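You operate a simulated robot arm through the tools that you are given. There is no shell and no other tool.

You run a simulated robot arm. Do the job below in one go: nothing can be reset, and whatever is moved stays where it is left.

Task
Raise the end stop and push the small white board against it.
Fine: lay both foam pads from the teal drawer on the board; close the drawer.

It is judged by the outcome, as a careful person would: the job done as asked, and still so three seconds after it is handed in. It fails if anything else is knocked over, pushed out of place, dropped, spilled or broken.

Robot
A 6-joint arm with a three-finger gripper, fixed in place. Base frame: the origin is on the floor under the middle of its stand, x ahead of it, y to its left, z up. Lengths are in mm, angles in degrees, forces in N, time in s.
It reaches about 1213 mm from its shoulder. Its first joint turns from -166.0 to 166.0 degrees. Payload 4.89 kg.
The TCP is the grasp point between the finger pads, 30 mm short of the fingertips. In the tool frame z runs along the fingers and y along their closing line. The gripper opens to 164 mm; its body begins 125 mm behind the TCP.
Orientation is that of the tool frame in the base frame, as a unit quaternion [x, y, z, w]. With the fingers straight down and closing along the base's y, the tool's x points along the base's -x, its y along +y and its z along -z.

Tools
- The arm moves only by the tool nudge_tool. Its argument "targets" is one flat list of numbers, 7 for each row, row after row: the opening in per cent of the stroke, from 0 (shut) to 100 (fully open), then the shift along the base's x, y, z in mm, then the turn, a rotation vector about the base's x, y, z in degrees. In form: [hand, tx, ty, tz, wx, wy, wz, hand, tx, ty, tz, wx, wy, wz, ...]. A call has 1 to 20 rows; each row shifts and turns the commanded pose from where the row before left it. Each row takes 0.2 s and may step no farther than 50 mm and 8.6 degrees from the row before; otherwise, or with a gripper value out of range, the whole call is refused. Where a pose cannot be reached the arm comes as near as it can. A force on the tool above 90 N (or 10 N above the force at the start of the call, whichever is more), or a blocked arm, ends the call early, and 0.2 s more pass. The fingers move at their own pace (about 108 mm/s each) and stop on an object; they squeeze with about 27 N. The grip force told is the motor's: it shows also when the fingers shut on nothing. Time passes only in rows, and 0.2 s behind the last, so rows that do not move let the fingers close. The reply holds the time, the measured pose of the TCP, the force on the tool along the base axes, the opening and the grip force, in the units named above and with some noise, with the torque about the TCP (base axes, N m) and any sound that the robot's microphone picked up.
- Cameras (640 x 400 px; columns grow to the right, rows downward): "scene" is fixed at [50.5, -648.9, 1511.5]; the picture's right is [0.79, -0.61, 0.00], its down [-0.27, -0.35, -0.90] and it looks along [0.55, 0.71, -0.44] (base axes); focal length 318 px, centre (320, 200). "wrist" rides on the gripper at [76, -2, -152] in the tool frame; the picture's right is [0.02, 1.00, 0.00], its down [-0.88, 0.02, -0.47] and it looks along [-0.47, 0.01, 0.88] (tool axes); focal length 247 px, centre (320, 200). There is no depth. A picture from a camera that has moved, and an enlarged one, comes with that camera's place and axes in the base frame and with its lens.
- camera(camera): a new picture of that camera. No time passes.
- lift_body(by): moves the trunk up (or, below 0, down) by that many mm; the arm rides with it, the base frame stays. It gives what a move gives, with no picture.
- close_up(camera, box): a new picture of the part [left, top, right, bottom] of that camera's present view, enlarged. No time passes.
- finish_job(): hands the job in; it is judged then, once.

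Nothing tells you positions but the pictures and the camera data. Unless the task says otherwise, let go and move clear before handing in.

The tools are called after "Request:" as a command line: name --argument value ..., lists and objects as JSON in quotes. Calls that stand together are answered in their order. nudge_tool: Moves the arm, as the interface text tells. Its arguments: {"type":"object","properties":{"targets":{"type":"array"}},"required":["targets"]} The other tools are called the same way: lift_body (by) moves the trunk up or down; camera (camera) takes a picture; close_up (camera, box) takes an enlarged picture of a part of a camera's view; finish_job () hands the job in.

At the start:

```text
time_s: 0.0
eef_pos: [541.5, 390.8, 1140.8]
tcp_rot: [0.0, 1.0, 0.0, 0.0]
contact_force: [0.1, 0.6, -0.9]
moment: [0.02, 0.03, 0.02]
opening: 164.1
gripper_force: 0.1
trunk travel left (down, up): [-175.0, 215.0]
```

scene: 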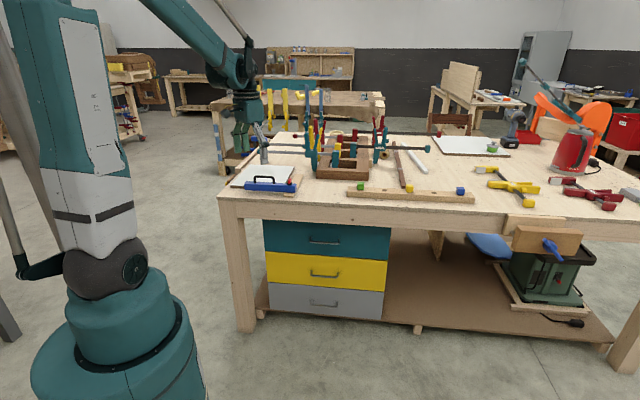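
wrist: 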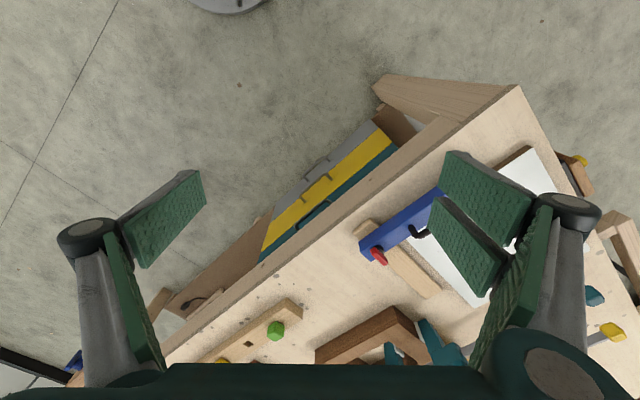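

I see a workbench with a teal/yellow/grey drawer unit under its left part, a white board on the left end of the bench with a blue bar with a black handle, clamps, and rails. I'll take enlarged pictures first to make out the end stop, the board and the drawer.

Request:
close_up --camera "scene" --box '[210, 130, 370, 230]'

Request:
close_up --camera "scene" --box '[240, 200, 400, 300]'

Request:
close_up --camera "scene" --box '[330, 130, 490, 230]'

Request:
close_up --camera "scene" --box '[480, 100, 640, 200]'

Request:
close_up --camera "wrist" --box '[240, 80, 640, 330]'

```text
4.00 times, centred on (290, 180) of scene
camera zoom: at [50.5, -648.9, 1511.5], right [0.79, -0.61, 0.0], down [-0.27, -0.35, -0.9], along [0.55, 0.71, -0.44], focal length 1272 px, centre (440, 280)
```

zoom: 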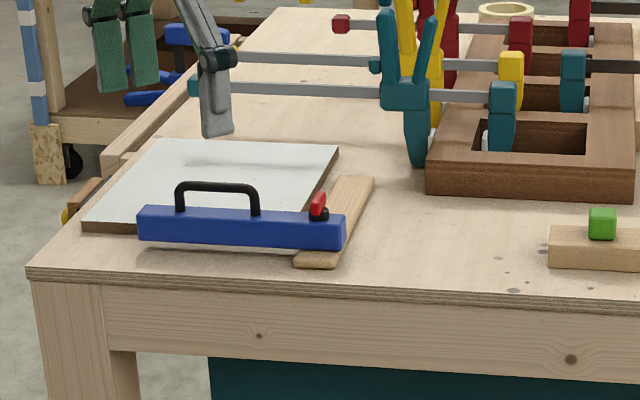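

```text
4.00 times, centred on (320, 250) of scene
camera zoom: at [50.5, -648.9, 1511.5], right [0.79, -0.61, 0.0], down [-0.27, -0.35, -0.9], along [0.55, 0.71, -0.44], focal length 1272 px, centre (320, 0)
```

zoom: 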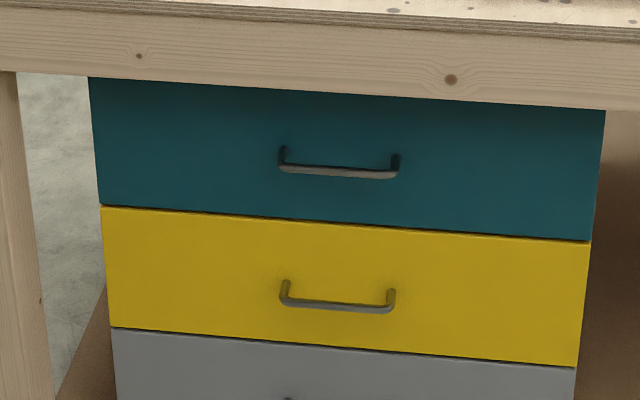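

```text
4.00 times, centred on (410, 180) of scene
camera zoom: at [50.5, -648.9, 1511.5], right [0.79, -0.61, 0.0], down [-0.27, -0.35, -0.9], along [0.55, 0.71, -0.44], focal length 1272 px, centre (-40, 280)
```

zoom: 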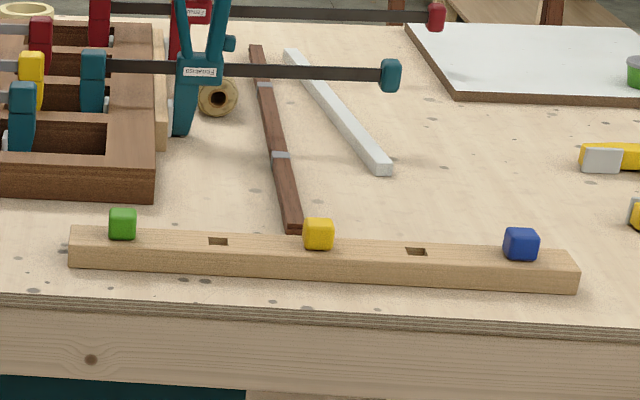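

```text
4.00 times, centred on (560, 150) of scene
camera zoom: at [50.5, -648.9, 1511.5], right [0.79, -0.61, 0.0], down [-0.27, -0.35, -0.9], along [0.55, 0.71, -0.44], focal length 1272 px, centre (-640, 400)
```

zoom: 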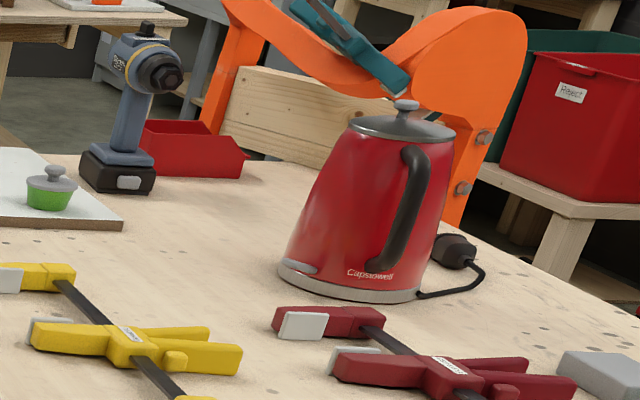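

```text
1.60 times, centred on (440, 205) of wrist
camera zoom: at [465.7, 389.5, 1294.8], right [-0.02, 1.0, 0.0], down [0.88, 0.02, 0.47], along [0.47, 0.01, -0.88], focal length 395 px, centre (128, 192)
```

zoom: 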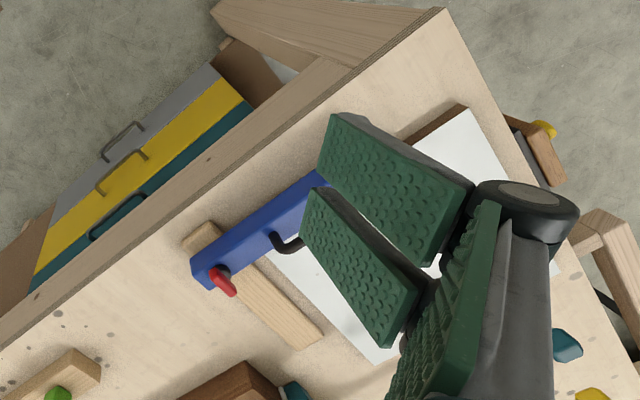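

Request:
close_up --camera "scene" --box '[216, 150, 296, 200]'

Request:
close_up --camera "wrist" --box '[480, 100, 640, 200]'

Request:
close_up --camera "scene" --box '[290, 120, 390, 182]'

Request:
close_up --camera "wrist" --box '[340, 160, 500, 310]'

```text
8.00 times, centred on (256, 175) of scene
camera zoom: at [50.5, -648.9, 1511.5], right [0.79, -0.61, 0.0], down [-0.27, -0.35, -0.9], along [0.55, 0.71, -0.44], focal length 2543 px, centre (832, 400)
```

zoom: 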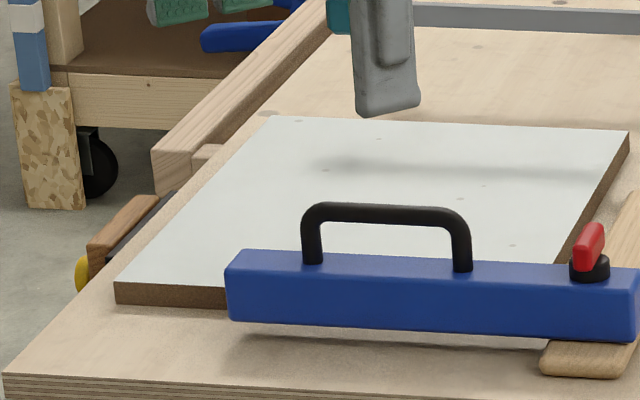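

```text
4.00 times, centred on (560, 150) of wrist
camera zoom: at [465.7, 389.5, 1294.8], right [-0.02, 1.0, 0.0], down [0.88, 0.02, 0.47], along [0.47, 0.01, -0.88], focal length 988 px, centre (-640, 400)
```

zoom: 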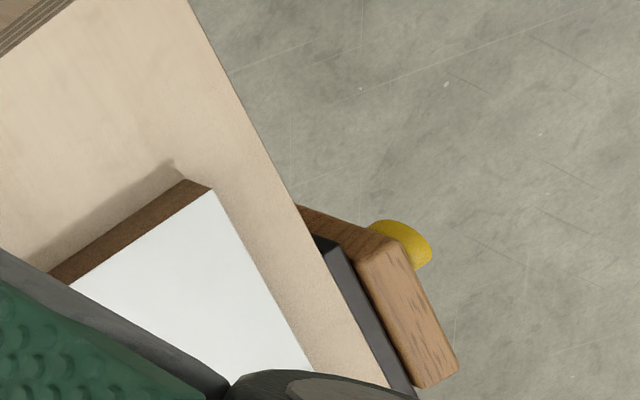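

```text
6.40 times, centred on (340, 151) of scene
camera zoom: at [50.5, -648.9, 1511.5], right [0.79, -0.61, 0.0], down [-0.27, -0.35, -0.9], along [0.55, 0.71, -0.44], focal length 2035 px, centre (192, 514)
```

zoom: 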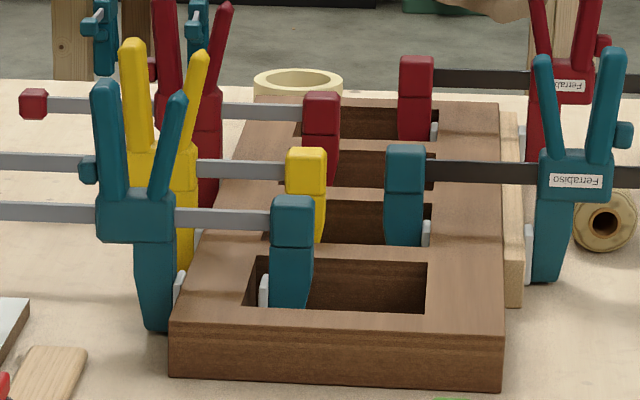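

```text
2.67 times, centred on (420, 235) of wrist
camera zoom: at [465.7, 389.5, 1294.8], right [-0.02, 1.0, 0.0], down [0.88, 0.02, 0.47], along [0.47, 0.01, -0.88], focal length 659 px, centre (53, 107)
```

zoom: 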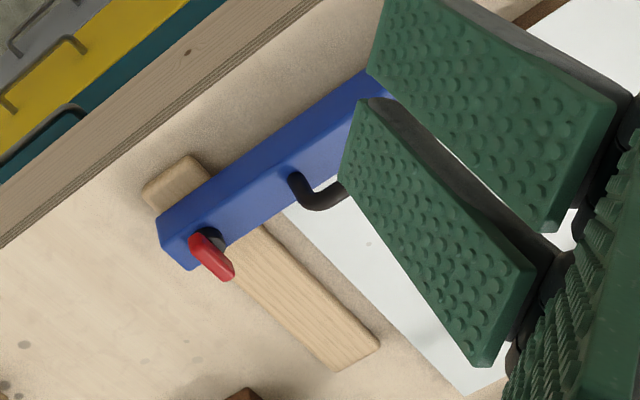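

The thing at the left end of the bench, a wooden block with a yellow knob on a dark rail, is probably the end stop in its lowered position. I'll move the hand left and turn it square to the bench (it stands at about 45°) for a better look.

Request:
nudge_tool --targets '[100, -17, 45, 5, 0, 0, 8, 100, -17, 45, 5, 0, 0, 8, 100, -17, 45, 5, 0, 0, 8, 100, -17, 45, 5, 0, 0, 8, 100, -17, 45, 5, 0, 0, 8, 100, -17, 45, 5, 0, 0, 5]'

Request:
camera --camera "wrist"

Request:
camera --camera "scene"

```text
time_s: 1.4
eef_pos: [439.0, 659.1, 1173.6]
tcp_rot: [-0.383, 0.924, 0.001, 0.001]
contact_force: [1.0, -0.8, 0.4]
moment: [0.21, 0.09, -0.01]
opening: 164.0
gripper_force: 0.0
trunk travel left (down, up): [-175.0, 215.0]
```

```text
taken
camera wrist: at [386.6, 604.2, 1326.0], right [-0.72, 0.69, 0.0], down [0.61, 0.64, 0.47], along [0.33, 0.34, -0.88], focal length 247 px, centre (320, 200)
```

wrist: 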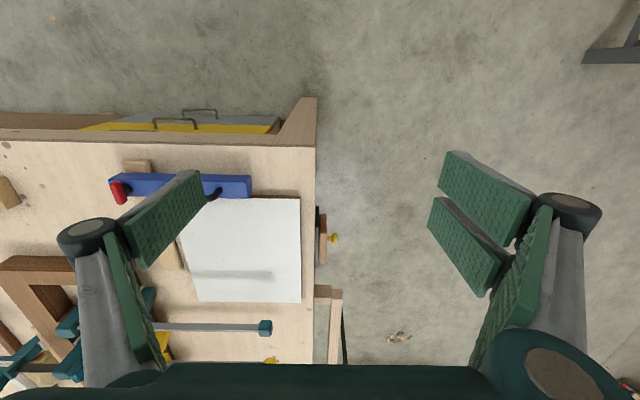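

```text
taken
```

scene: 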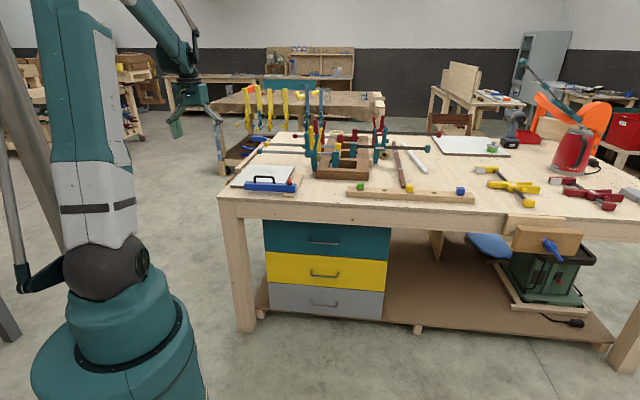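

Request:
close_up --camera "wrist" --box '[270, 180, 370, 280]'

Request:
close_up --camera "wrist" --box '[80, 80, 340, 310]'

Request:
close_up --camera "scene" --box '[210, 140, 310, 205]'

```text
4.00 times, centred on (320, 230) of wrist
camera zoom: at [386.6, 604.2, 1326.0], right [-0.72, 0.69, 0.0], down [0.61, 0.64, 0.47], along [0.33, 0.34, -0.88], focal length 988 px, centre (320, 80)
```

zoom: 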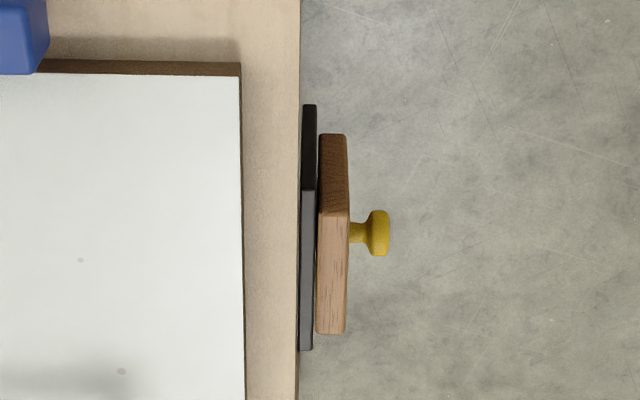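

```text
1.74 times, centred on (210, 195) of wrist
camera zoom: at [386.6, 604.2, 1326.0], right [-0.72, 0.69, 0.0], down [0.61, 0.64, 0.47], along [0.33, 0.34, -0.88], focal length 430 px, centre (511, 209)
```

zoom: 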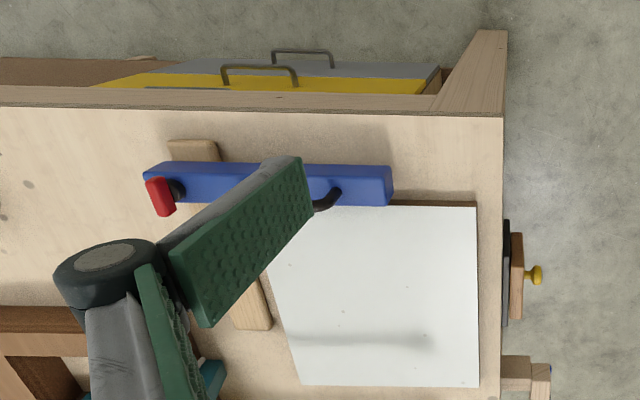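

```text
6.15 times, centred on (260, 172) of scene
camera zoom: at [50.5, -648.9, 1511.5], right [0.79, -0.61, 0.0], down [-0.27, -0.35, -0.9], along [0.55, 0.71, -0.44], focal length 1956 px, centre (689, 369)
```

zoom: 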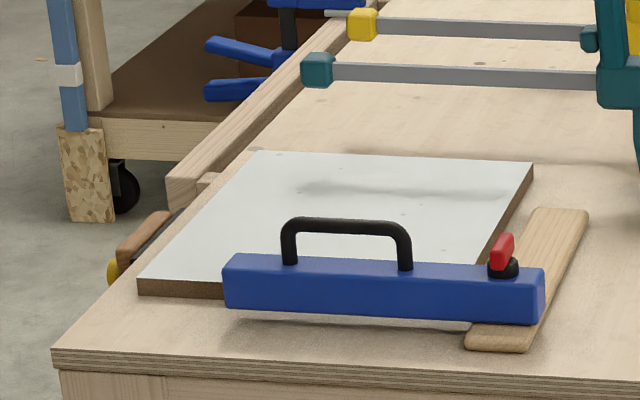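

The end stop is a wooden plate with a yellow knob on a black backing at the bench's left end, at roughly (610, 850), now below the bench top. I'll turn the hand so the wrist camera looks at it from outside the bench end.

Request:
nudge_tool --targets '[100, 8, 24, -5, 0, 0, -8.2, 100, 8, 24, -5, 0, 0, -8.2, 100, 8, 24, -5, 0, 0, -8.2, 100, 8, 24, -5, 0, 0, -8.2, 100, 8, 24, -5, 0, 0, -8.2, 100, 8, 24, -5, 0, 0, -8.2, 100, 8, 24, -5, 0, 0, -8.2, 100, 8, 24, -5, 0, 0, -8.2, 100, 8, 24, -5, 0, 0, -8.2, 100, 8, 24, -5, 0, 0, -8.2, 100, 8, 24, -5, 0, 0, -8]'

Request:
camera --camera "wrist"

Request:
camera --camera "scene"

```text
time_s: 3.8
eef_pos: [526.4, 925.1, 1115.5]
tcp_rot: [0.383, 0.924, -0.001, 0.0]
contact_force: [-0.1, -0.1, 0.2]
moment: [0.16, -0.06, 0.0]
opening: 163.7
gripper_force: 0.1
trunk travel left (down, up): [-175.0, 215.0]
```

```text
taken
camera wrist: at [472.2, 977.9, 1268.9], right [0.69, 0.72, 0.0], down [0.63, -0.61, 0.47], along [0.34, -0.33, -0.88], focal length 247 px, centre (320, 200)
```

wrist: 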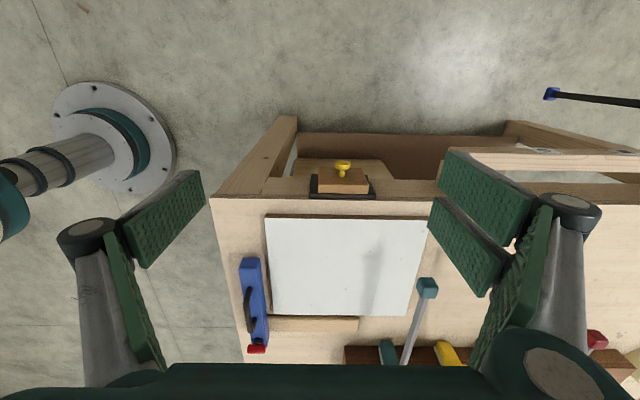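

```text
taken
```

scene: 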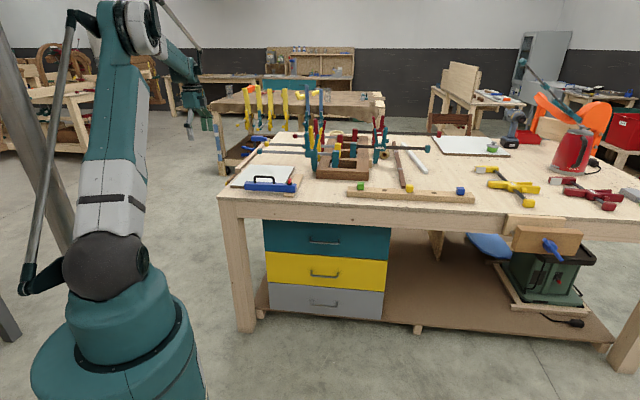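

Request:
close_up --camera "wrist" --box '[200, 110, 440, 370]'

Request:
close_up --camera "wrist" --box '[290, 140, 390, 210]'

```text
1.54 times, centred on (320, 240) of wrist
camera zoom: at [472.2, 977.9, 1268.9], right [0.69, 0.72, 0.0], down [0.63, -0.61, 0.47], along [0.34, -0.33, -0.88], focal length 380 px, centre (320, 138)
```

zoom: 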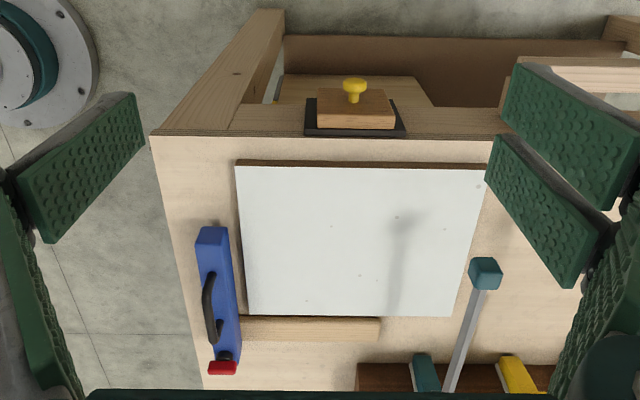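

```text
5.71 times, centred on (340, 175) of wrist
camera zoom: at [472.2, 977.9, 1268.9], right [0.69, 0.72, 0.0], down [0.63, -0.61, 0.47], along [0.34, -0.33, -0.88], focal length 1411 px, centre (206, 343)
```

zoom: 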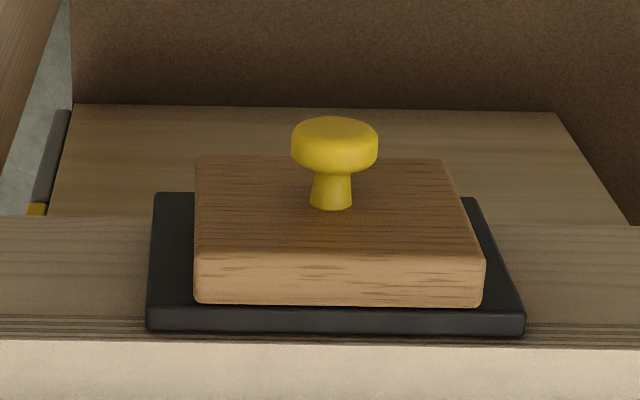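

The stop is a wooden block (about 90 mm wide) on a black plate, with a mushroom knob at about (616, 899, 828). I'll tilt the hand so the fingers point towards the bench end and look at the knob face-on.

Request:
nudge_tool --targets '[100, 2.7, 6.4, -14, -5.66, -5.66, 0, 100, 2.7, 6.4, -14, -5.66, -5.66, 0, 100, 2.7, 6.4, -14, -5.66, -5.66, 0, 100, 2.7, 6.4, -14, -5.66, -5.66, 0, 100, 2.7, 6.4, -14, -5.66, -5.66, 0, 100, 2.7, 6.4, -14, -5.66, -5.66, 0, 100, 2.7, 6.4, -14, -5.66, -5.66, 0]'

Request:
camera --camera "wrist"

Request:
camera --camera "scene"

```text
time_s: 5.4
eef_pos: [546.5, 967.6, 1019.7]
tcp_rot: [0.339, 0.815, -0.18, 0.435]
contact_force: [0.9, -2.2, 1.2]
moment: [0.33, 0.14, 0.15]
opening: 163.8
gripper_force: 0.0
trunk travel left (down, up): [-175.0, 215.0]
```

```text
taken
camera wrist: at [426.9, 1087.0, 1042.1], right [0.7, 0.71, -0.02], down [0.08, -0.06, 0.99], along [0.71, -0.7, -0.1], focal length 247 px, centre (320, 200)
```

wrist: 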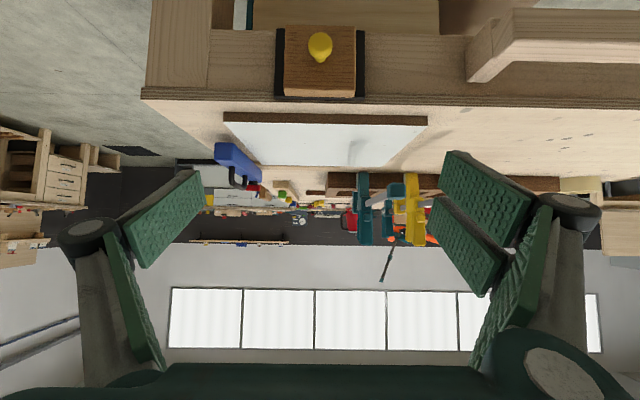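

```text
taken
```

scene: 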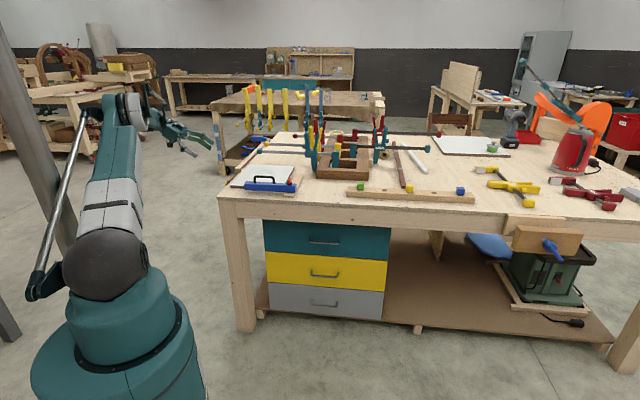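

Request:
close_up --camera "wrist" --box '[200, 0, 440, 170]'

Request:
nudge_tool --targets '[100, 0, 0, -30, 0, 0, 0, 100, 0, 0, -30, 0, 0, 0, 100, 0, 0, -30, 0, 0, 0, 100, 0, 0, -30, 0, 0, 0, 100, 0, 0, -30, 0, 0, 0]'

Request:
camera --camera "wrist"

Request:
close_up --camera "wrist" --box '[200, 50, 440, 260]'

```text
2.35 times, centred on (320, 85) of wrist
camera zoom: at [426.9, 1087.0, 1042.1], right [0.7, 0.71, -0.02], down [0.08, -0.06, 0.99], along [0.71, -0.7, -0.1], focal length 581 px, centre (320, 471)
```

zoom: 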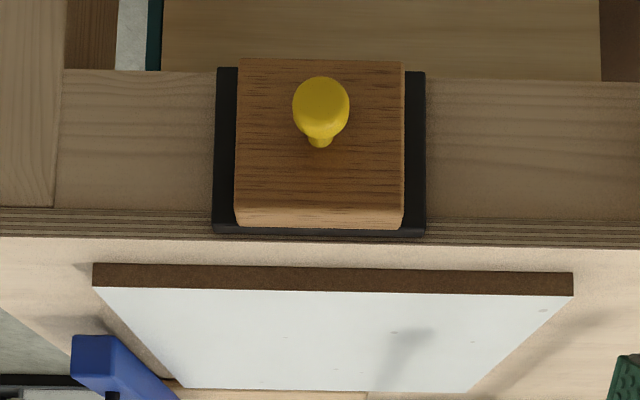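

```text
time_s: 6.6
eef_pos: [546.8, 968.2, 867.4]
tcp_rot: [0.339, 0.815, -0.18, 0.434]
contact_force: [-0.1, -0.5, 1.9]
moment: [0.16, 0.05, 0.09]
opening: 164.1
gripper_force: 0.1
trunk travel left (down, up): [-175.0, 215.0]
```

```text
taken
camera wrist: at [426.1, 1087.7, 890.9], right [0.7, 0.72, -0.02], down [0.08, -0.06, 0.99], along [0.71, -0.7, -0.1], focal length 247 px, centre (320, 200)
```

wrist: 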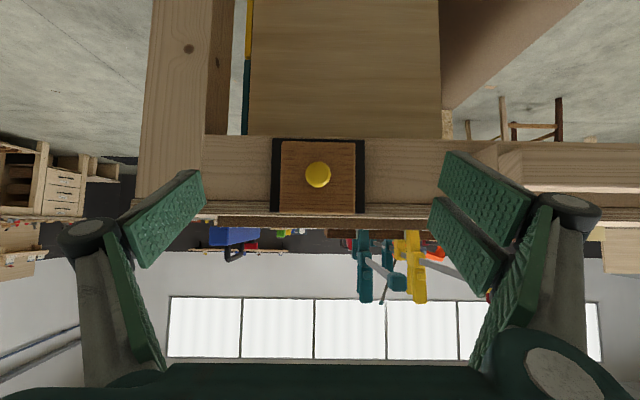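

```text
1.90 times, centred on (320, 155) of wrist
camera zoom: at [426.1, 1087.7, 890.9], right [0.7, 0.72, -0.02], down [0.08, -0.06, 0.99], along [0.71, -0.7, -0.1], focal length 470 px, centre (320, 286)
```

zoom: 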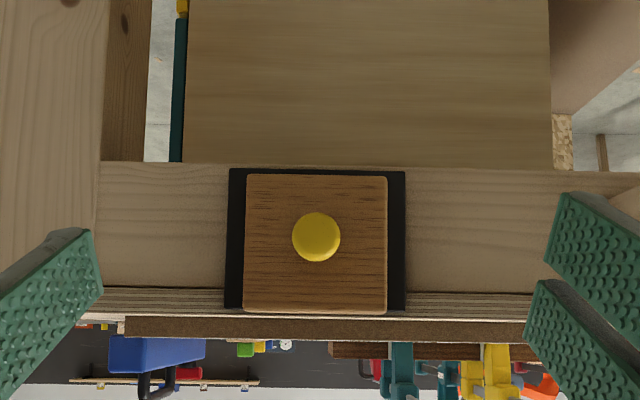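

The stop's knob is at about z 835, block z 790–877, just under the bench top at 880. I'll tilt further to nearly horizontal and partly close the hand, staying clear for now.

Request:
nudge_tool --targets '[45, 0, 0, -10, -5.66, -5.66, 0, 45, 0, 0, -10, -5.66, -5.66, 0, 45, 0, 0, -12, -5.66, -5.66, 0, 45, 0, 0, 0, 0, 0, 0]'

Request:
camera --camera "wrist"

Request:
camera --camera "scene"

```text
time_s: 7.6
eef_pos: [571.4, 917.5, 860.6]
tcp_rot: [0.278, 0.716, -0.226, 0.599]
contact_force: [-0.7, 0.5, -0.4]
moment: [0.01, 0.01, 0.03]
opening: 73.8
gripper_force: 0.1
out of reach, approached as far as the arm can: row 1, 2, 3
trunk travel left (down, up): [-175.0, 215.0]
```

```text
taken
camera wrist: at [450.2, 1026.5, 812.5], right [0.67, 0.75, -0.01], down [-0.22, 0.21, 0.95], along [0.71, -0.63, 0.31], focal length 247 px, centre (320, 200)
```

wrist: 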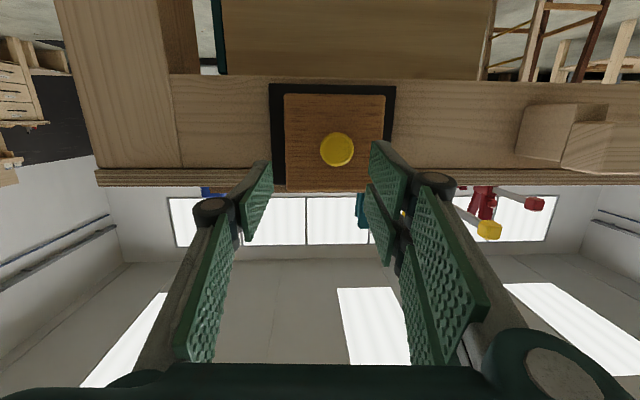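

```text
taken
```

scene: 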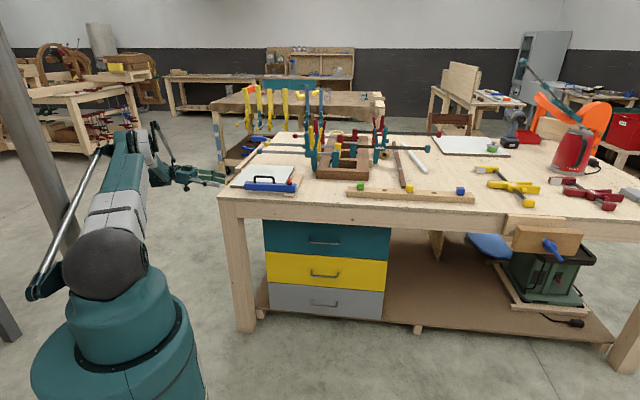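

The arm is at the edge of its reach there, so I'll raise the hand and lower the trunk to bring the shoulder nearer to the knob's height.

Request:
nudge_tool --targets '[45, -5, 5, 40, 0, 0, 0, 45, 0, 0, 40, 0, 0, 0, 45, 0, 0, 40, 0, 0, 0, 45, 0, 0, 30, 0, 0, 0]'

Request:
lift_body --by -150

Request:
camera --camera "wrist"

```text
time_s: 8.6
eef_pos: [567.5, 924.0, 1008.4]
tcp_rot: [0.277, 0.717, -0.224, 0.599]
contact_force: [0.7, 0.0, -0.7]
moment: [-0.04, -0.07, -0.1]
opening: 73.7
gripper_force: 0.0
trunk travel left (down, up): [-175.0, 215.0]
```

```text
time_s: 10.3
eef_pos: [568.1, 923.3, 859.8]
tcp_rot: [0.278, 0.718, -0.224, 0.598]
contact_force: [0.6, -0.9, 0.4]
moment: [-0.01, -0.02, 0.0]
opening: 74.0
gripper_force: 0.1
trunk travel left (down, up): [-25.0, 365.0]
```

```text
taken
camera wrist: at [445.1, 1031.3, 812.3], right [0.66, 0.75, -0.01], down [-0.22, 0.21, 0.95], along [0.72, -0.63, 0.3], focal length 247 px, centre (320, 200)
```

wrist: 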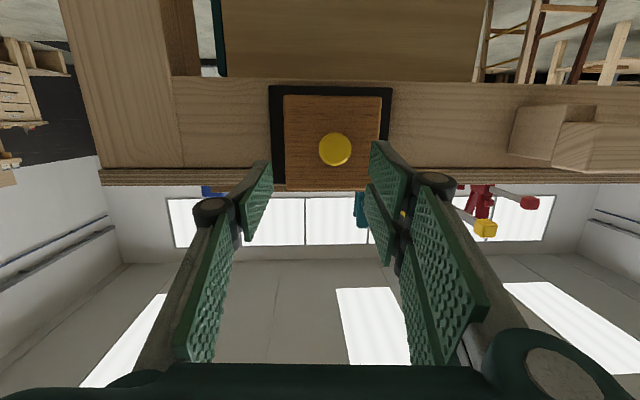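

Request:
nudge_tool --targets '[45, 11, 0, -12, 0, 0, -1.5, 45, 11.5, 0, -12, 0, 0, -1.5, 45, 0, 0, 0, 0, 0, 0]'

Request:
camera --camera "wrist"

Request:
camera --camera "scene"

```text
time_s: 11.2
eef_pos: [603.9, 917.6, 835.0]
tcp_rot: [0.291, 0.712, -0.233, 0.594]
contact_force: [-0.1, 0.4, 0.1]
moment: [0.06, 0.02, 0.05]
opening: 73.7
gripper_force: 0.1
out of reach, approached as far as the arm can: row 1, 2
trunk travel left (down, up): [-25.0, 365.0]
```

```text
taken
camera wrist: at [484.3, 1031.0, 788.5], right [0.69, 0.73, -0.01], down [-0.21, 0.21, 0.95], along [0.69, -0.65, 0.3], focal length 247 px, centre (320, 200)
```

wrist: 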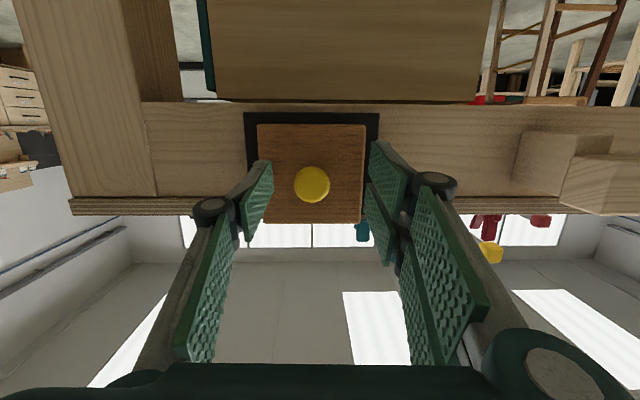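

```text
taken
```

scene: 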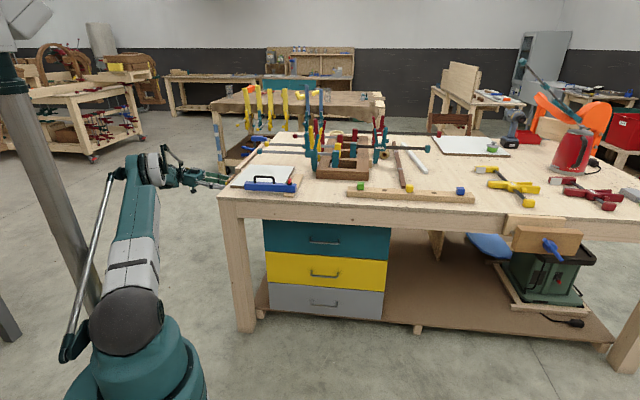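

The fingers now straddle the knob. I'll nudge in about 5 mm, centre, and close on it.

Request:
nudge_tool --targets '[45, 0, -7, 0, 0, 0, 0, 30, 0, 0, 0, 0, 0, 0, 0, 0, 0, 0, 0, 0, 0, 0, 0, 0, 0, 0, 0, 0, 0, 0, 0, 0, 0, 0, 0]'

Request:
camera --camera "wrist"

```text
time_s: 12.3
eef_pos: [606.8, 906.9, 837.7]
tcp_rot: [0.295, 0.711, -0.236, 0.593]
contact_force: [-42.0, -66.4, -2.7]
moment: [0.17, 0.09, -1.11]
opening: 26.6
gripper_force: 45.2
out of reach, approached as far as the arm can: row 1
trunk travel left (down, up): [-25.0, 365.0]
```

```text
taken
camera wrist: at [488.9, 1021.2, 790.5], right [0.7, 0.72, -0.01], down [-0.21, 0.22, 0.95], along [0.69, -0.66, 0.3], focal length 247 px, centre (320, 200)
```

wrist: 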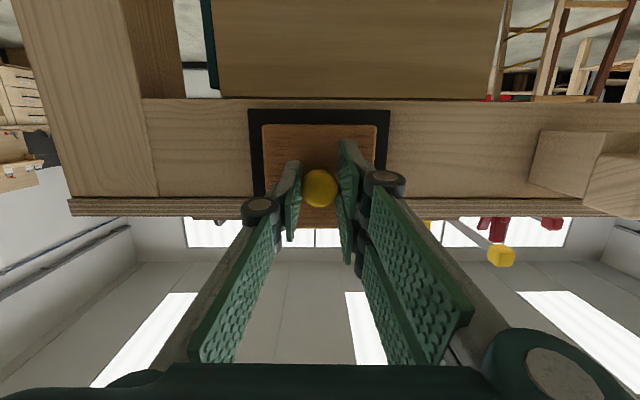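

I have the knob, but with a sideways load of some 78 N; I'll relieve it by letting the hand move a little towards the front.

Request:
nudge_tool --targets '[0, -1.4, -1.4, 0, 0, 0, 0, 0, 0, 0, 0, 0, 0, 0]'

```text
time_s: 12.9
eef_pos: [605.1, 907.1, 837.2]
tcp_rot: [0.294, 0.712, -0.235, 0.593]
contact_force: [-36.4, -44.2, -0.6]
moment: [0.01, -0.06, -0.89]
opening: 26.4
gripper_force: 44.8
trunk travel left (down, up): [-25.0, 365.0]
```

Request:
nudge_tool --targets '[0, -1.5, -1.5, 0, 0, 0, 0, 0, 0, 0, 0, 0, 0, 0]'

```text
time_s: 13.6
eef_pos: [605.2, 907.4, 836.6]
tcp_rot: [0.292, 0.713, -0.233, 0.593]
contact_force: [-26.4, -11.8, 0.7]
moment: [0.06, -0.09, -0.4]
opening: 25.9
gripper_force: 45.2
trunk travel left (down, up): [-25.0, 365.0]
```

Request:
nudge_tool --targets '[0, -0.9, -0.6, 0, 0, 0, 0, 0, 0, 0, 4, 0, 0, 0, 0, 0, 0, 4, 0, 0, 0]'

Request:
camera --camera "wrist"

```text
time_s: 14.3
eef_pos: [606.4, 906.8, 843.9]
tcp_rot: [0.292, 0.711, -0.236, 0.594]
contact_force: [-31.8, 7.9, -2.2]
moment: [0.32, 0.26, -0.28]
opening: 26.1
gripper_force: 44.8
out of reach, approached as far as the arm can: row 2
trunk travel left (down, up): [-25.0, 365.0]
```

```text
taken
camera wrist: at [488.0, 1020.2, 796.7], right [0.69, 0.72, -0.01], down [-0.21, 0.22, 0.95], along [0.69, -0.66, 0.3], focal length 247 px, centre (320, 200)
```

wrist: 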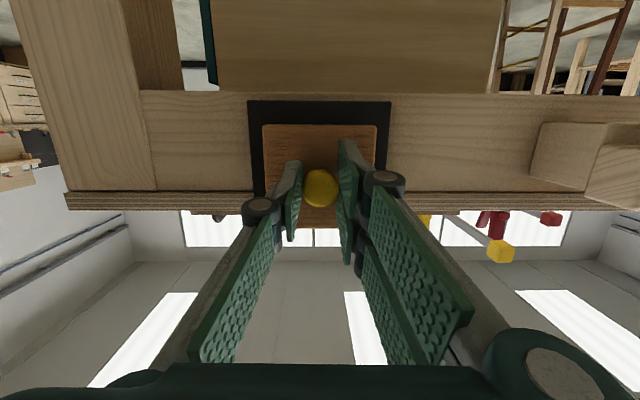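

The block slides up with little resistance. I'll continue upward and watch for its stop.

Request:
nudge_tool --targets '[0, -0.7, 0.4, 5, 0, 0, 0, 0, 0, 0, 5, 0, 0, 0, 0, 0, 0, 5, 0, 0, 0, 0, 0, 0, 5, 0, 0, 0]'

Request:
camera --camera "wrist"

Request:
close_up --camera "scene" --box '[180, 130, 310, 210]'

```text
time_s: 15.3
eef_pos: [606.3, 906.9, 863.2]
tcp_rot: [0.292, 0.712, -0.235, 0.594]
contact_force: [-33.7, 13.4, -2.3]
moment: [0.13, 0.05, -0.21]
opening: 26.0
gripper_force: 45.2
trunk travel left (down, up): [-25.0, 365.0]
```

```text
taken
camera wrist: at [488.1, 1020.1, 816.5], right [0.69, 0.72, -0.01], down [-0.21, 0.22, 0.95], along [0.69, -0.66, 0.3], focal length 247 px, centre (320, 200)
```

wrist: 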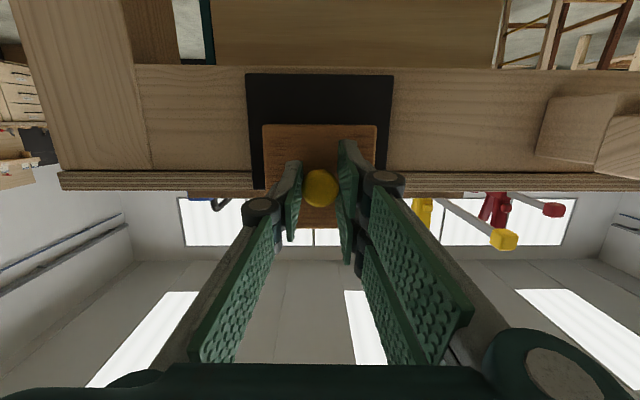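

```text
4.92 times, centred on (245, 170) of scene
camera zoom: at [50.5, -648.9, 1511.5], right [0.79, -0.61, 0.0], down [-0.27, -0.35, -0.9], along [0.55, 0.71, -0.44], focal length 1565 px, centre (689, 348)
```

zoom: 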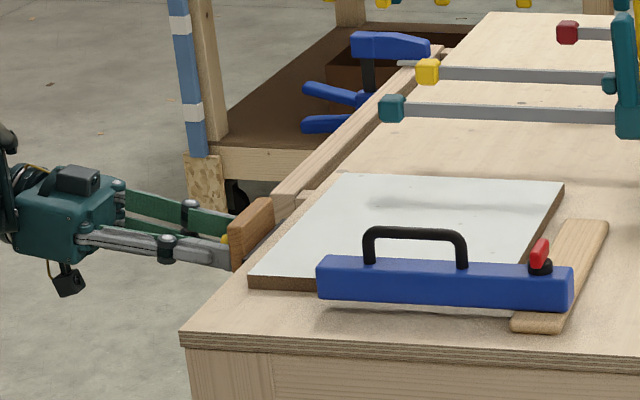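

Request:
nudge_tool --targets '[0, -0.7, 0.3, 4, 0, 0, 0, 0, 0, 0, 4, 0, 0, 0, 0, 0, 0, 4, 0, 0, 0, 0, 0, 0, 4, 0, 0, 0]'

```text
time_s: 16.4
eef_pos: [605.6, 906.6, 875.5]
tcp_rot: [0.292, 0.712, -0.236, 0.593]
contact_force: [-44.8, -19.2, -58.5]
moment: [0.78, 0.74, -0.56]
opening: 26.3
gripper_force: 45.2
trunk travel left (down, up): [-25.0, 365.0]
```

The block has hit its upper end after about 39 mm. I'll take the strain off and look before letting go.

Request:
nudge_tool --targets '[0, -0.5, -0.2, -2, 0, 0, 0, 0, 0, 0, -0.5, 0, 0, 0]'

Request:
camera --camera "wrist"

Request:
close_up --camera "wrist" --box '[220, 50, 420, 260]'

Request:
close_up --camera "scene" --box '[200, 140, 300, 202]'

```text
time_s: 16.9
eef_pos: [607.1, 906.0, 875.0]
tcp_rot: [0.293, 0.712, -0.236, 0.593]
contact_force: [-40.7, -21.5, -47.1]
moment: [0.53, 0.6, -0.67]
opening: 26.2
gripper_force: 44.5
trunk travel left (down, up): [-25.0, 365.0]
```

```text
taken
camera wrist: at [488.1, 1020.0, 828.6], right [0.69, 0.72, -0.01], down [-0.21, 0.22, 0.95], along [0.69, -0.66, 0.3], focal length 247 px, centre (320, 200)
```

wrist: 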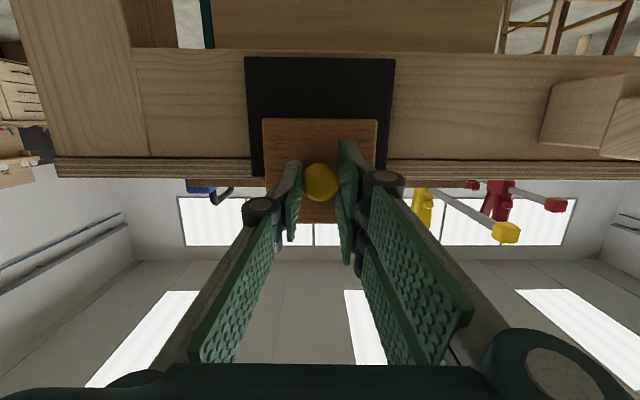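

```text
1.90 times, centred on (320, 155) of wrist
camera zoom: at [488.1, 1020.0, 828.6], right [0.69, 0.72, -0.01], down [-0.21, 0.22, 0.95], along [0.69, -0.66, 0.3], focal length 470 px, centre (320, 286)
```

zoom: 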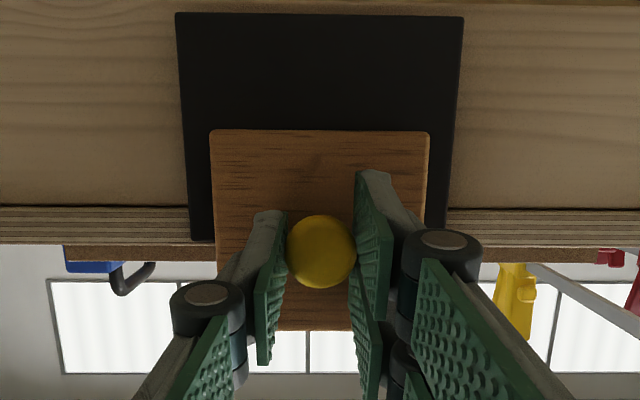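

```text
6.40 times, centred on (250, 171) of scene
camera zoom: at [50.5, -648.9, 1511.5], right [0.79, -0.61, 0.0], down [-0.27, -0.35, -0.9], along [0.55, 0.71, -0.44], focal length 2035 px, centre (768, 386)
```

zoom: 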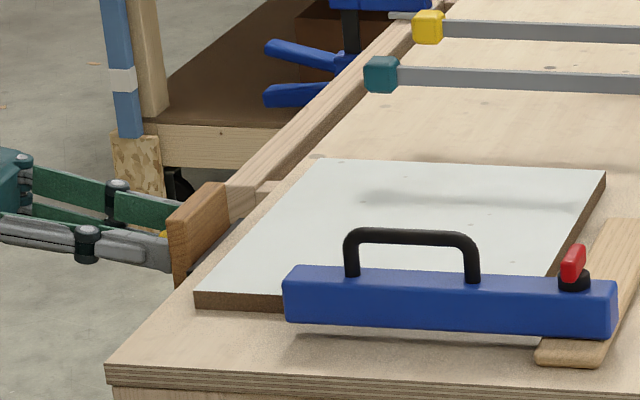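

Request:
nudge_tool --targets '[0, -1, -1, -1.5, 0, 0, 0, 0, 0, 0, 0, 0, 0, 0]'

```text
time_s: 17.6
eef_pos: [605.8, 906.2, 874.4]
tcp_rot: [0.291, 0.712, -0.234, 0.595]
contact_force: [-25.5, 12.7, -20.5]
moment: [0.28, 0.41, -0.01]
opening: 26.2
gripper_force: 44.8
trunk travel left (down, up): [-25.0, 365.0]
```

Request:
nudge_tool --targets '[0, -0.6, 0.4, -0.8, 0, 0, 0, 20, 0, 0, 0, 0, 0, 0, 28, 0, 0, 0, 0, 0, 0]'

Request:
camera --camera "wrist"

Request:
close_up --camera "scene" --box '[200, 140, 300, 202]'

```text
time_s: 18.4
eef_pos: [605.9, 902.9, 873.9]
tcp_rot: [0.292, 0.712, -0.234, 0.594]
contact_force: [-8.8, 6.4, 1.2]
moment: [-0.12, -0.04, -0.17]
opening: 48.0
gripper_force: 0.1
trunk travel left (down, up): [-25.0, 365.0]
```

```text
taken
camera wrist: at [488.9, 1017.8, 828.3], right [0.69, 0.72, -0.01], down [-0.21, 0.22, 0.95], along [0.69, -0.66, 0.3], focal length 247 px, centre (320, 200)
```

wrist: 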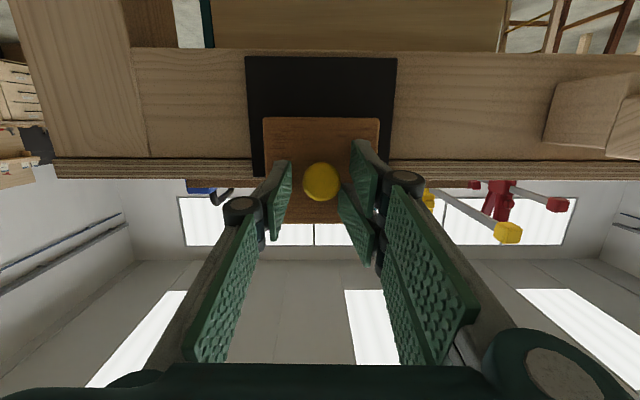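

```text
6.40 times, centred on (250, 171) of scene
camera zoom: at [50.5, -648.9, 1511.5], right [0.79, -0.61, 0.0], down [-0.27, -0.35, -0.9], along [0.55, 0.71, -0.44], focal length 2035 px, centre (768, 386)
```

zoom: 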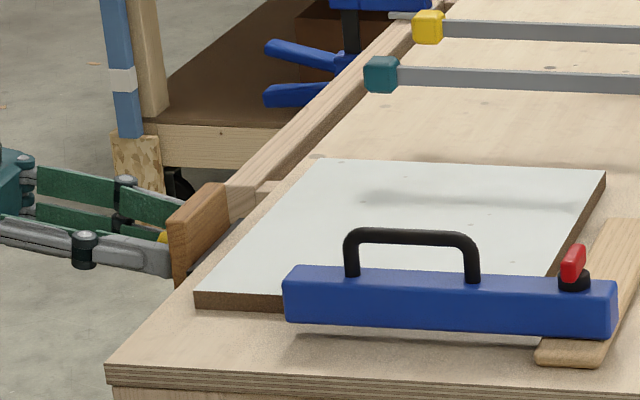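

The stop holds on its own in the raised position. I'll back the hand off the knob and rise.

Request:
nudge_tool --targets '[40, -4, 4, 0, 0, 0, 0, 45, -7, 7, 0, 0, 0, 0, 45, -7, 7, 2, 0, 0, 0, 45, 0, 0, 0, 0, 0, 0]'

Request:
camera --camera "wrist"

```text
time_s: 19.4
eef_pos: [605.6, 918.7, 876.8]
tcp_rot: [0.291, 0.713, -0.233, 0.594]
contact_force: [-0.6, 0.5, -0.1]
moment: [0.01, 0.01, 0.01]
opening: 73.5
gripper_force: 0.0
out of reach, approached as far as the arm can: row 1, 2, 3
trunk travel left (down, up): [-25.0, 365.0]
```

```text
taken
camera wrist: at [487.2, 1030.8, 829.8], right [0.69, 0.72, -0.01], down [-0.21, 0.21, 0.95], along [0.69, -0.66, 0.3], focal length 247 px, centre (320, 200)
```

wrist: 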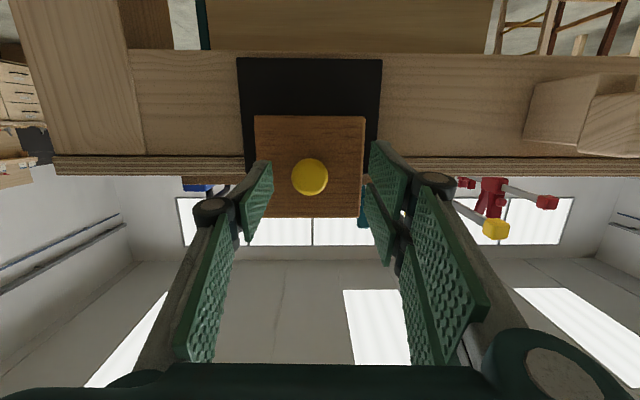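

Request:
nudge_tool --targets '[45, 0, 0, 25, 0, 0, 0, 45, 0, 0, 25, 0, 0, 0, 45, -5, 5, 35, 0, 0, 0, 45, -5, 5, 35, 5.66, 5.66, 0, 45, -5, 5, 35, 5.66, 5.66, 0, 45, -5, 5, 20, 5.66, 5.66, 0]'

Request:
camera --camera "wrist"

Request:
close_up --camera "scene" --box '[200, 130, 320, 205]'

```text
time_s: 20.8
eef_pos: [594.7, 935.3, 1050.0]
tcp_rot: [0.341, 0.817, -0.173, 0.431]
contact_force: [-0.3, 2.0, -2.2]
moment: [-0.32, -0.17, -0.14]
opening: 73.7
gripper_force: 0.0
out of reach, approached as far as the arm can: row 1, 3
trunk travel left (down, up): [-25.0, 365.0]
```

```text
taken
camera wrist: at [474.1, 1052.8, 1074.4], right [0.7, 0.72, -0.01], down [0.08, -0.07, 0.99], along [0.71, -0.69, -0.11], focal length 247 px, centre (320, 200)
```

wrist: 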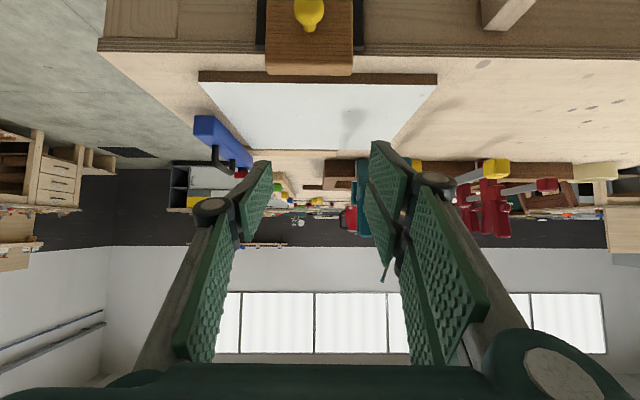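

```text
5.33 times, centred on (260, 168) of scene
camera zoom: at [50.5, -648.9, 1511.5], right [0.79, -0.61, 0.0], down [-0.27, -0.35, -0.9], along [0.55, 0.71, -0.44], focal length 1696 px, centre (640, 373)
```

zoom: 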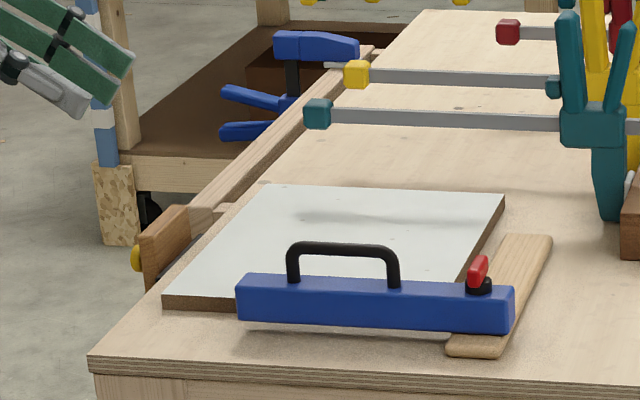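

The stop stays raised (about 36 mm above the bench). By my measurements the board lies with its left edge some 40 mm from the stop, and the wooden slat sits about 10 mm off its right edge, so I'll go above the board with the fingers down and look closely.

Request:
nudge_tool --targets '[45, 0, 0, 8, 5.66, 5.66, 0, 45, 0, 0, 8, 5.66, 5.66, 0, 45, 0, 0, 8, 5.66, 5.66, 0, 45, 0, 0, 8, 5.66, 5.66, 0, 45, 0, 0, 8, 5.66, 5.66, 0, 45, 0, 0, 8, 5.66, 5.66, 0, 45, 0, 0, 8, 5.66, 5.66, 0, 45, 0, 0, 0, 0, 0, 0]'

Request:
nudge_tool --targets '[45, 8, -20, 4, 0, 0, 8.2, 45, 8, -20, 4, 0, 0, 8.2, 45, 8, -20, 4, 0, 0, 8.2, 45, 8, -20, 4, 0, 0, 8.2, 45, 8, -20, 4, 0, 0, 8.2, 45, 8, -20, 4, 0, 0, 8.2, 45, 8, -20, 4, 0, 0, 8.2, 45, 8, -20, 4, 0, 0, 8.2, 45, 8, -20, 4, 0, 0, 8.2, 45, 8, -20, 4, 0, 0, 8.2, 45, 8, -20, 4, 0, 0, 8]'

Request:
camera --camera "wrist"

Request:
camera --camera "scene"

```text
time_s: 22.6
eef_pos: [596.3, 933.7, 1107.6]
tcp_rot: [0.388, 0.922, 0.005, -0.005]
contact_force: [-0.4, 0.5, -0.4]
moment: [0.0, 0.01, 0.0]
opening: 73.9
gripper_force: 0.0
trunk travel left (down, up): [-25.0, 365.0]
```

```text
time_s: 24.9
eef_pos: [682.2, 716.1, 1150.5]
tcp_rot: [-0.379, 0.925, 0.001, -0.007]
contact_force: [0.0, 1.3, -0.5]
moment: [-0.15, -0.05, -0.03]
opening: 73.4
gripper_force: 0.1
trunk travel left (down, up): [-25.0, 365.0]
```

```text
taken
camera wrist: at [631.2, 660.4, 1303.8], right [-0.72, 0.7, 0.01], down [0.62, 0.63, 0.46], along [0.32, 0.34, -0.89], focal length 247 px, centre (320, 200)
```

wrist: 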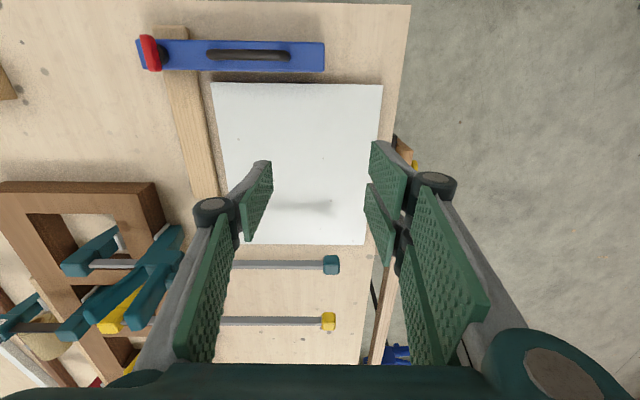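

```text
taken
```

scene: 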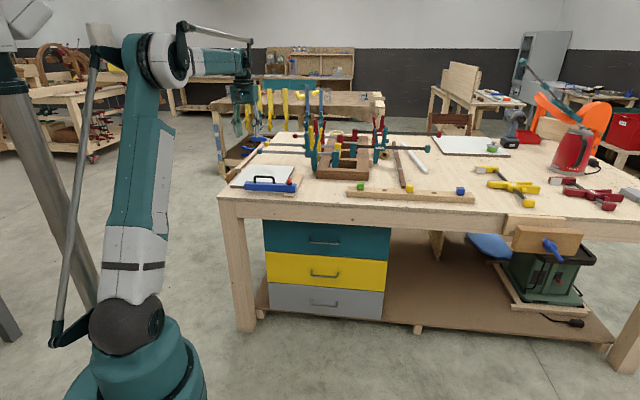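

Request:
close_up --camera "wrist" --box '[110, 0, 430, 260]'

Request:
close_up --camera "wrist" --box '[170, 60, 290, 200]'

```text
1.54 times, centred on (270, 130) of wrist
camera zoom: at [631.2, 660.4, 1303.8], right [-0.72, 0.7, 0.01], down [0.62, 0.63, 0.46], along [0.32, 0.34, -0.89], focal length 380 px, centre (397, 308)
```

zoom: 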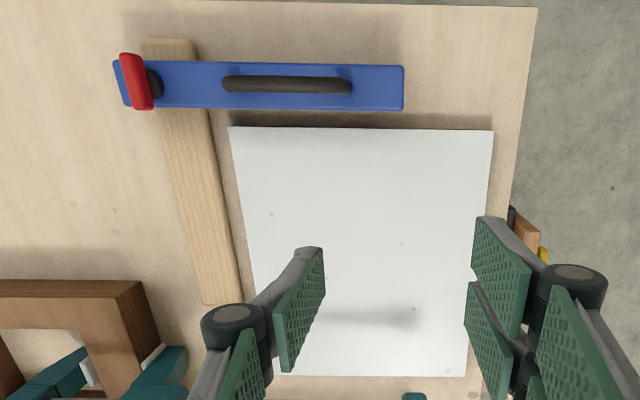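

```text
2.86 times, centred on (230, 130) of wrist
camera zoom: at [631.2, 660.4, 1303.8], right [-0.72, 0.7, 0.01], down [0.62, 0.63, 0.46], along [0.32, 0.34, -0.89], focal length 706 px, centre (577, 400)
```

zoom: 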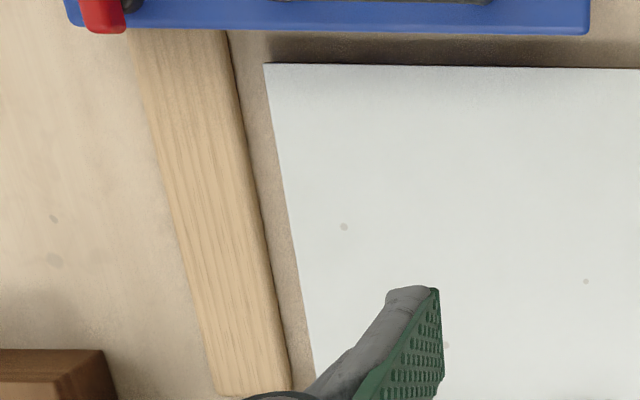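

The board's right edge is about 15 mm from the slat, too narrow for a finger, so I'll try sliding the board by pressing the closed fingertips on its middle (in line with the stop) and drawing it left. First I go down close over it.

Request:
nudge_tool --targets '[0, 21, 7.5, -45, 0, 0, 0, 0, 21, 7.5, -45, 0, 0, 0, 0, 21, 7.5, -45, 0, 0, 0, 0, 22, 7.5, -40, 0, 0, 0, 0, 0, 0, -25, 0, 0, 0, 0, 0, 0, -15, 0, 0, 0]'

Request:
camera --camera "wrist"

Request:
close_up --camera "scene" --box '[210, 120, 330, 205]'

```text
refused: row 1 steps farther than a row can; nothing moved
```

```text
taken
camera wrist: at [631.2, 660.4, 1303.8], right [-0.72, 0.7, 0.01], down [0.62, 0.63, 0.46], along [0.32, 0.34, -0.89], focal length 247 px, centre (320, 200)
```

wrist: 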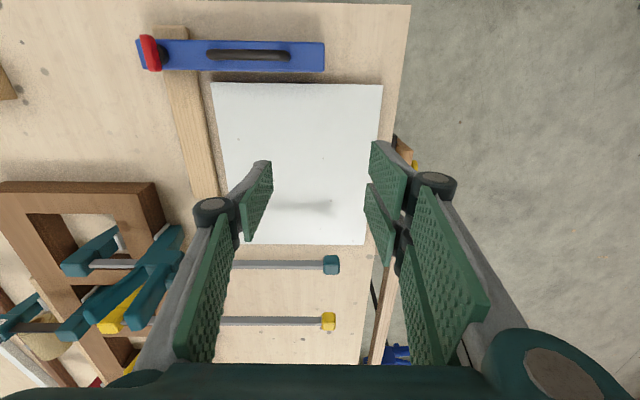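

```text
4.71 times, centred on (270, 162) of scene
camera zoom: at [50.5, -648.9, 1511.5], right [0.79, -0.61, 0.0], down [-0.27, -0.35, -0.9], along [0.55, 0.71, -0.44], focal length 1496 px, centre (555, 376)
```

zoom: 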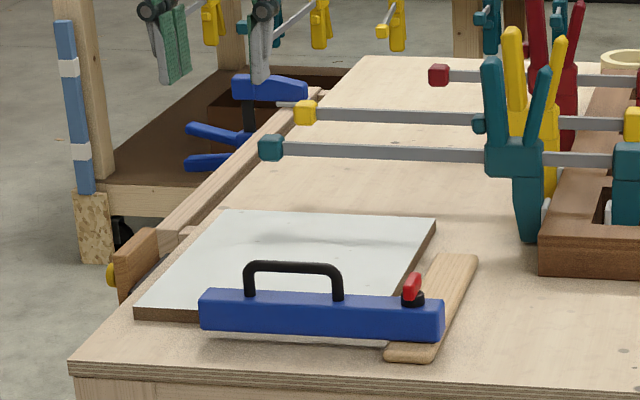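

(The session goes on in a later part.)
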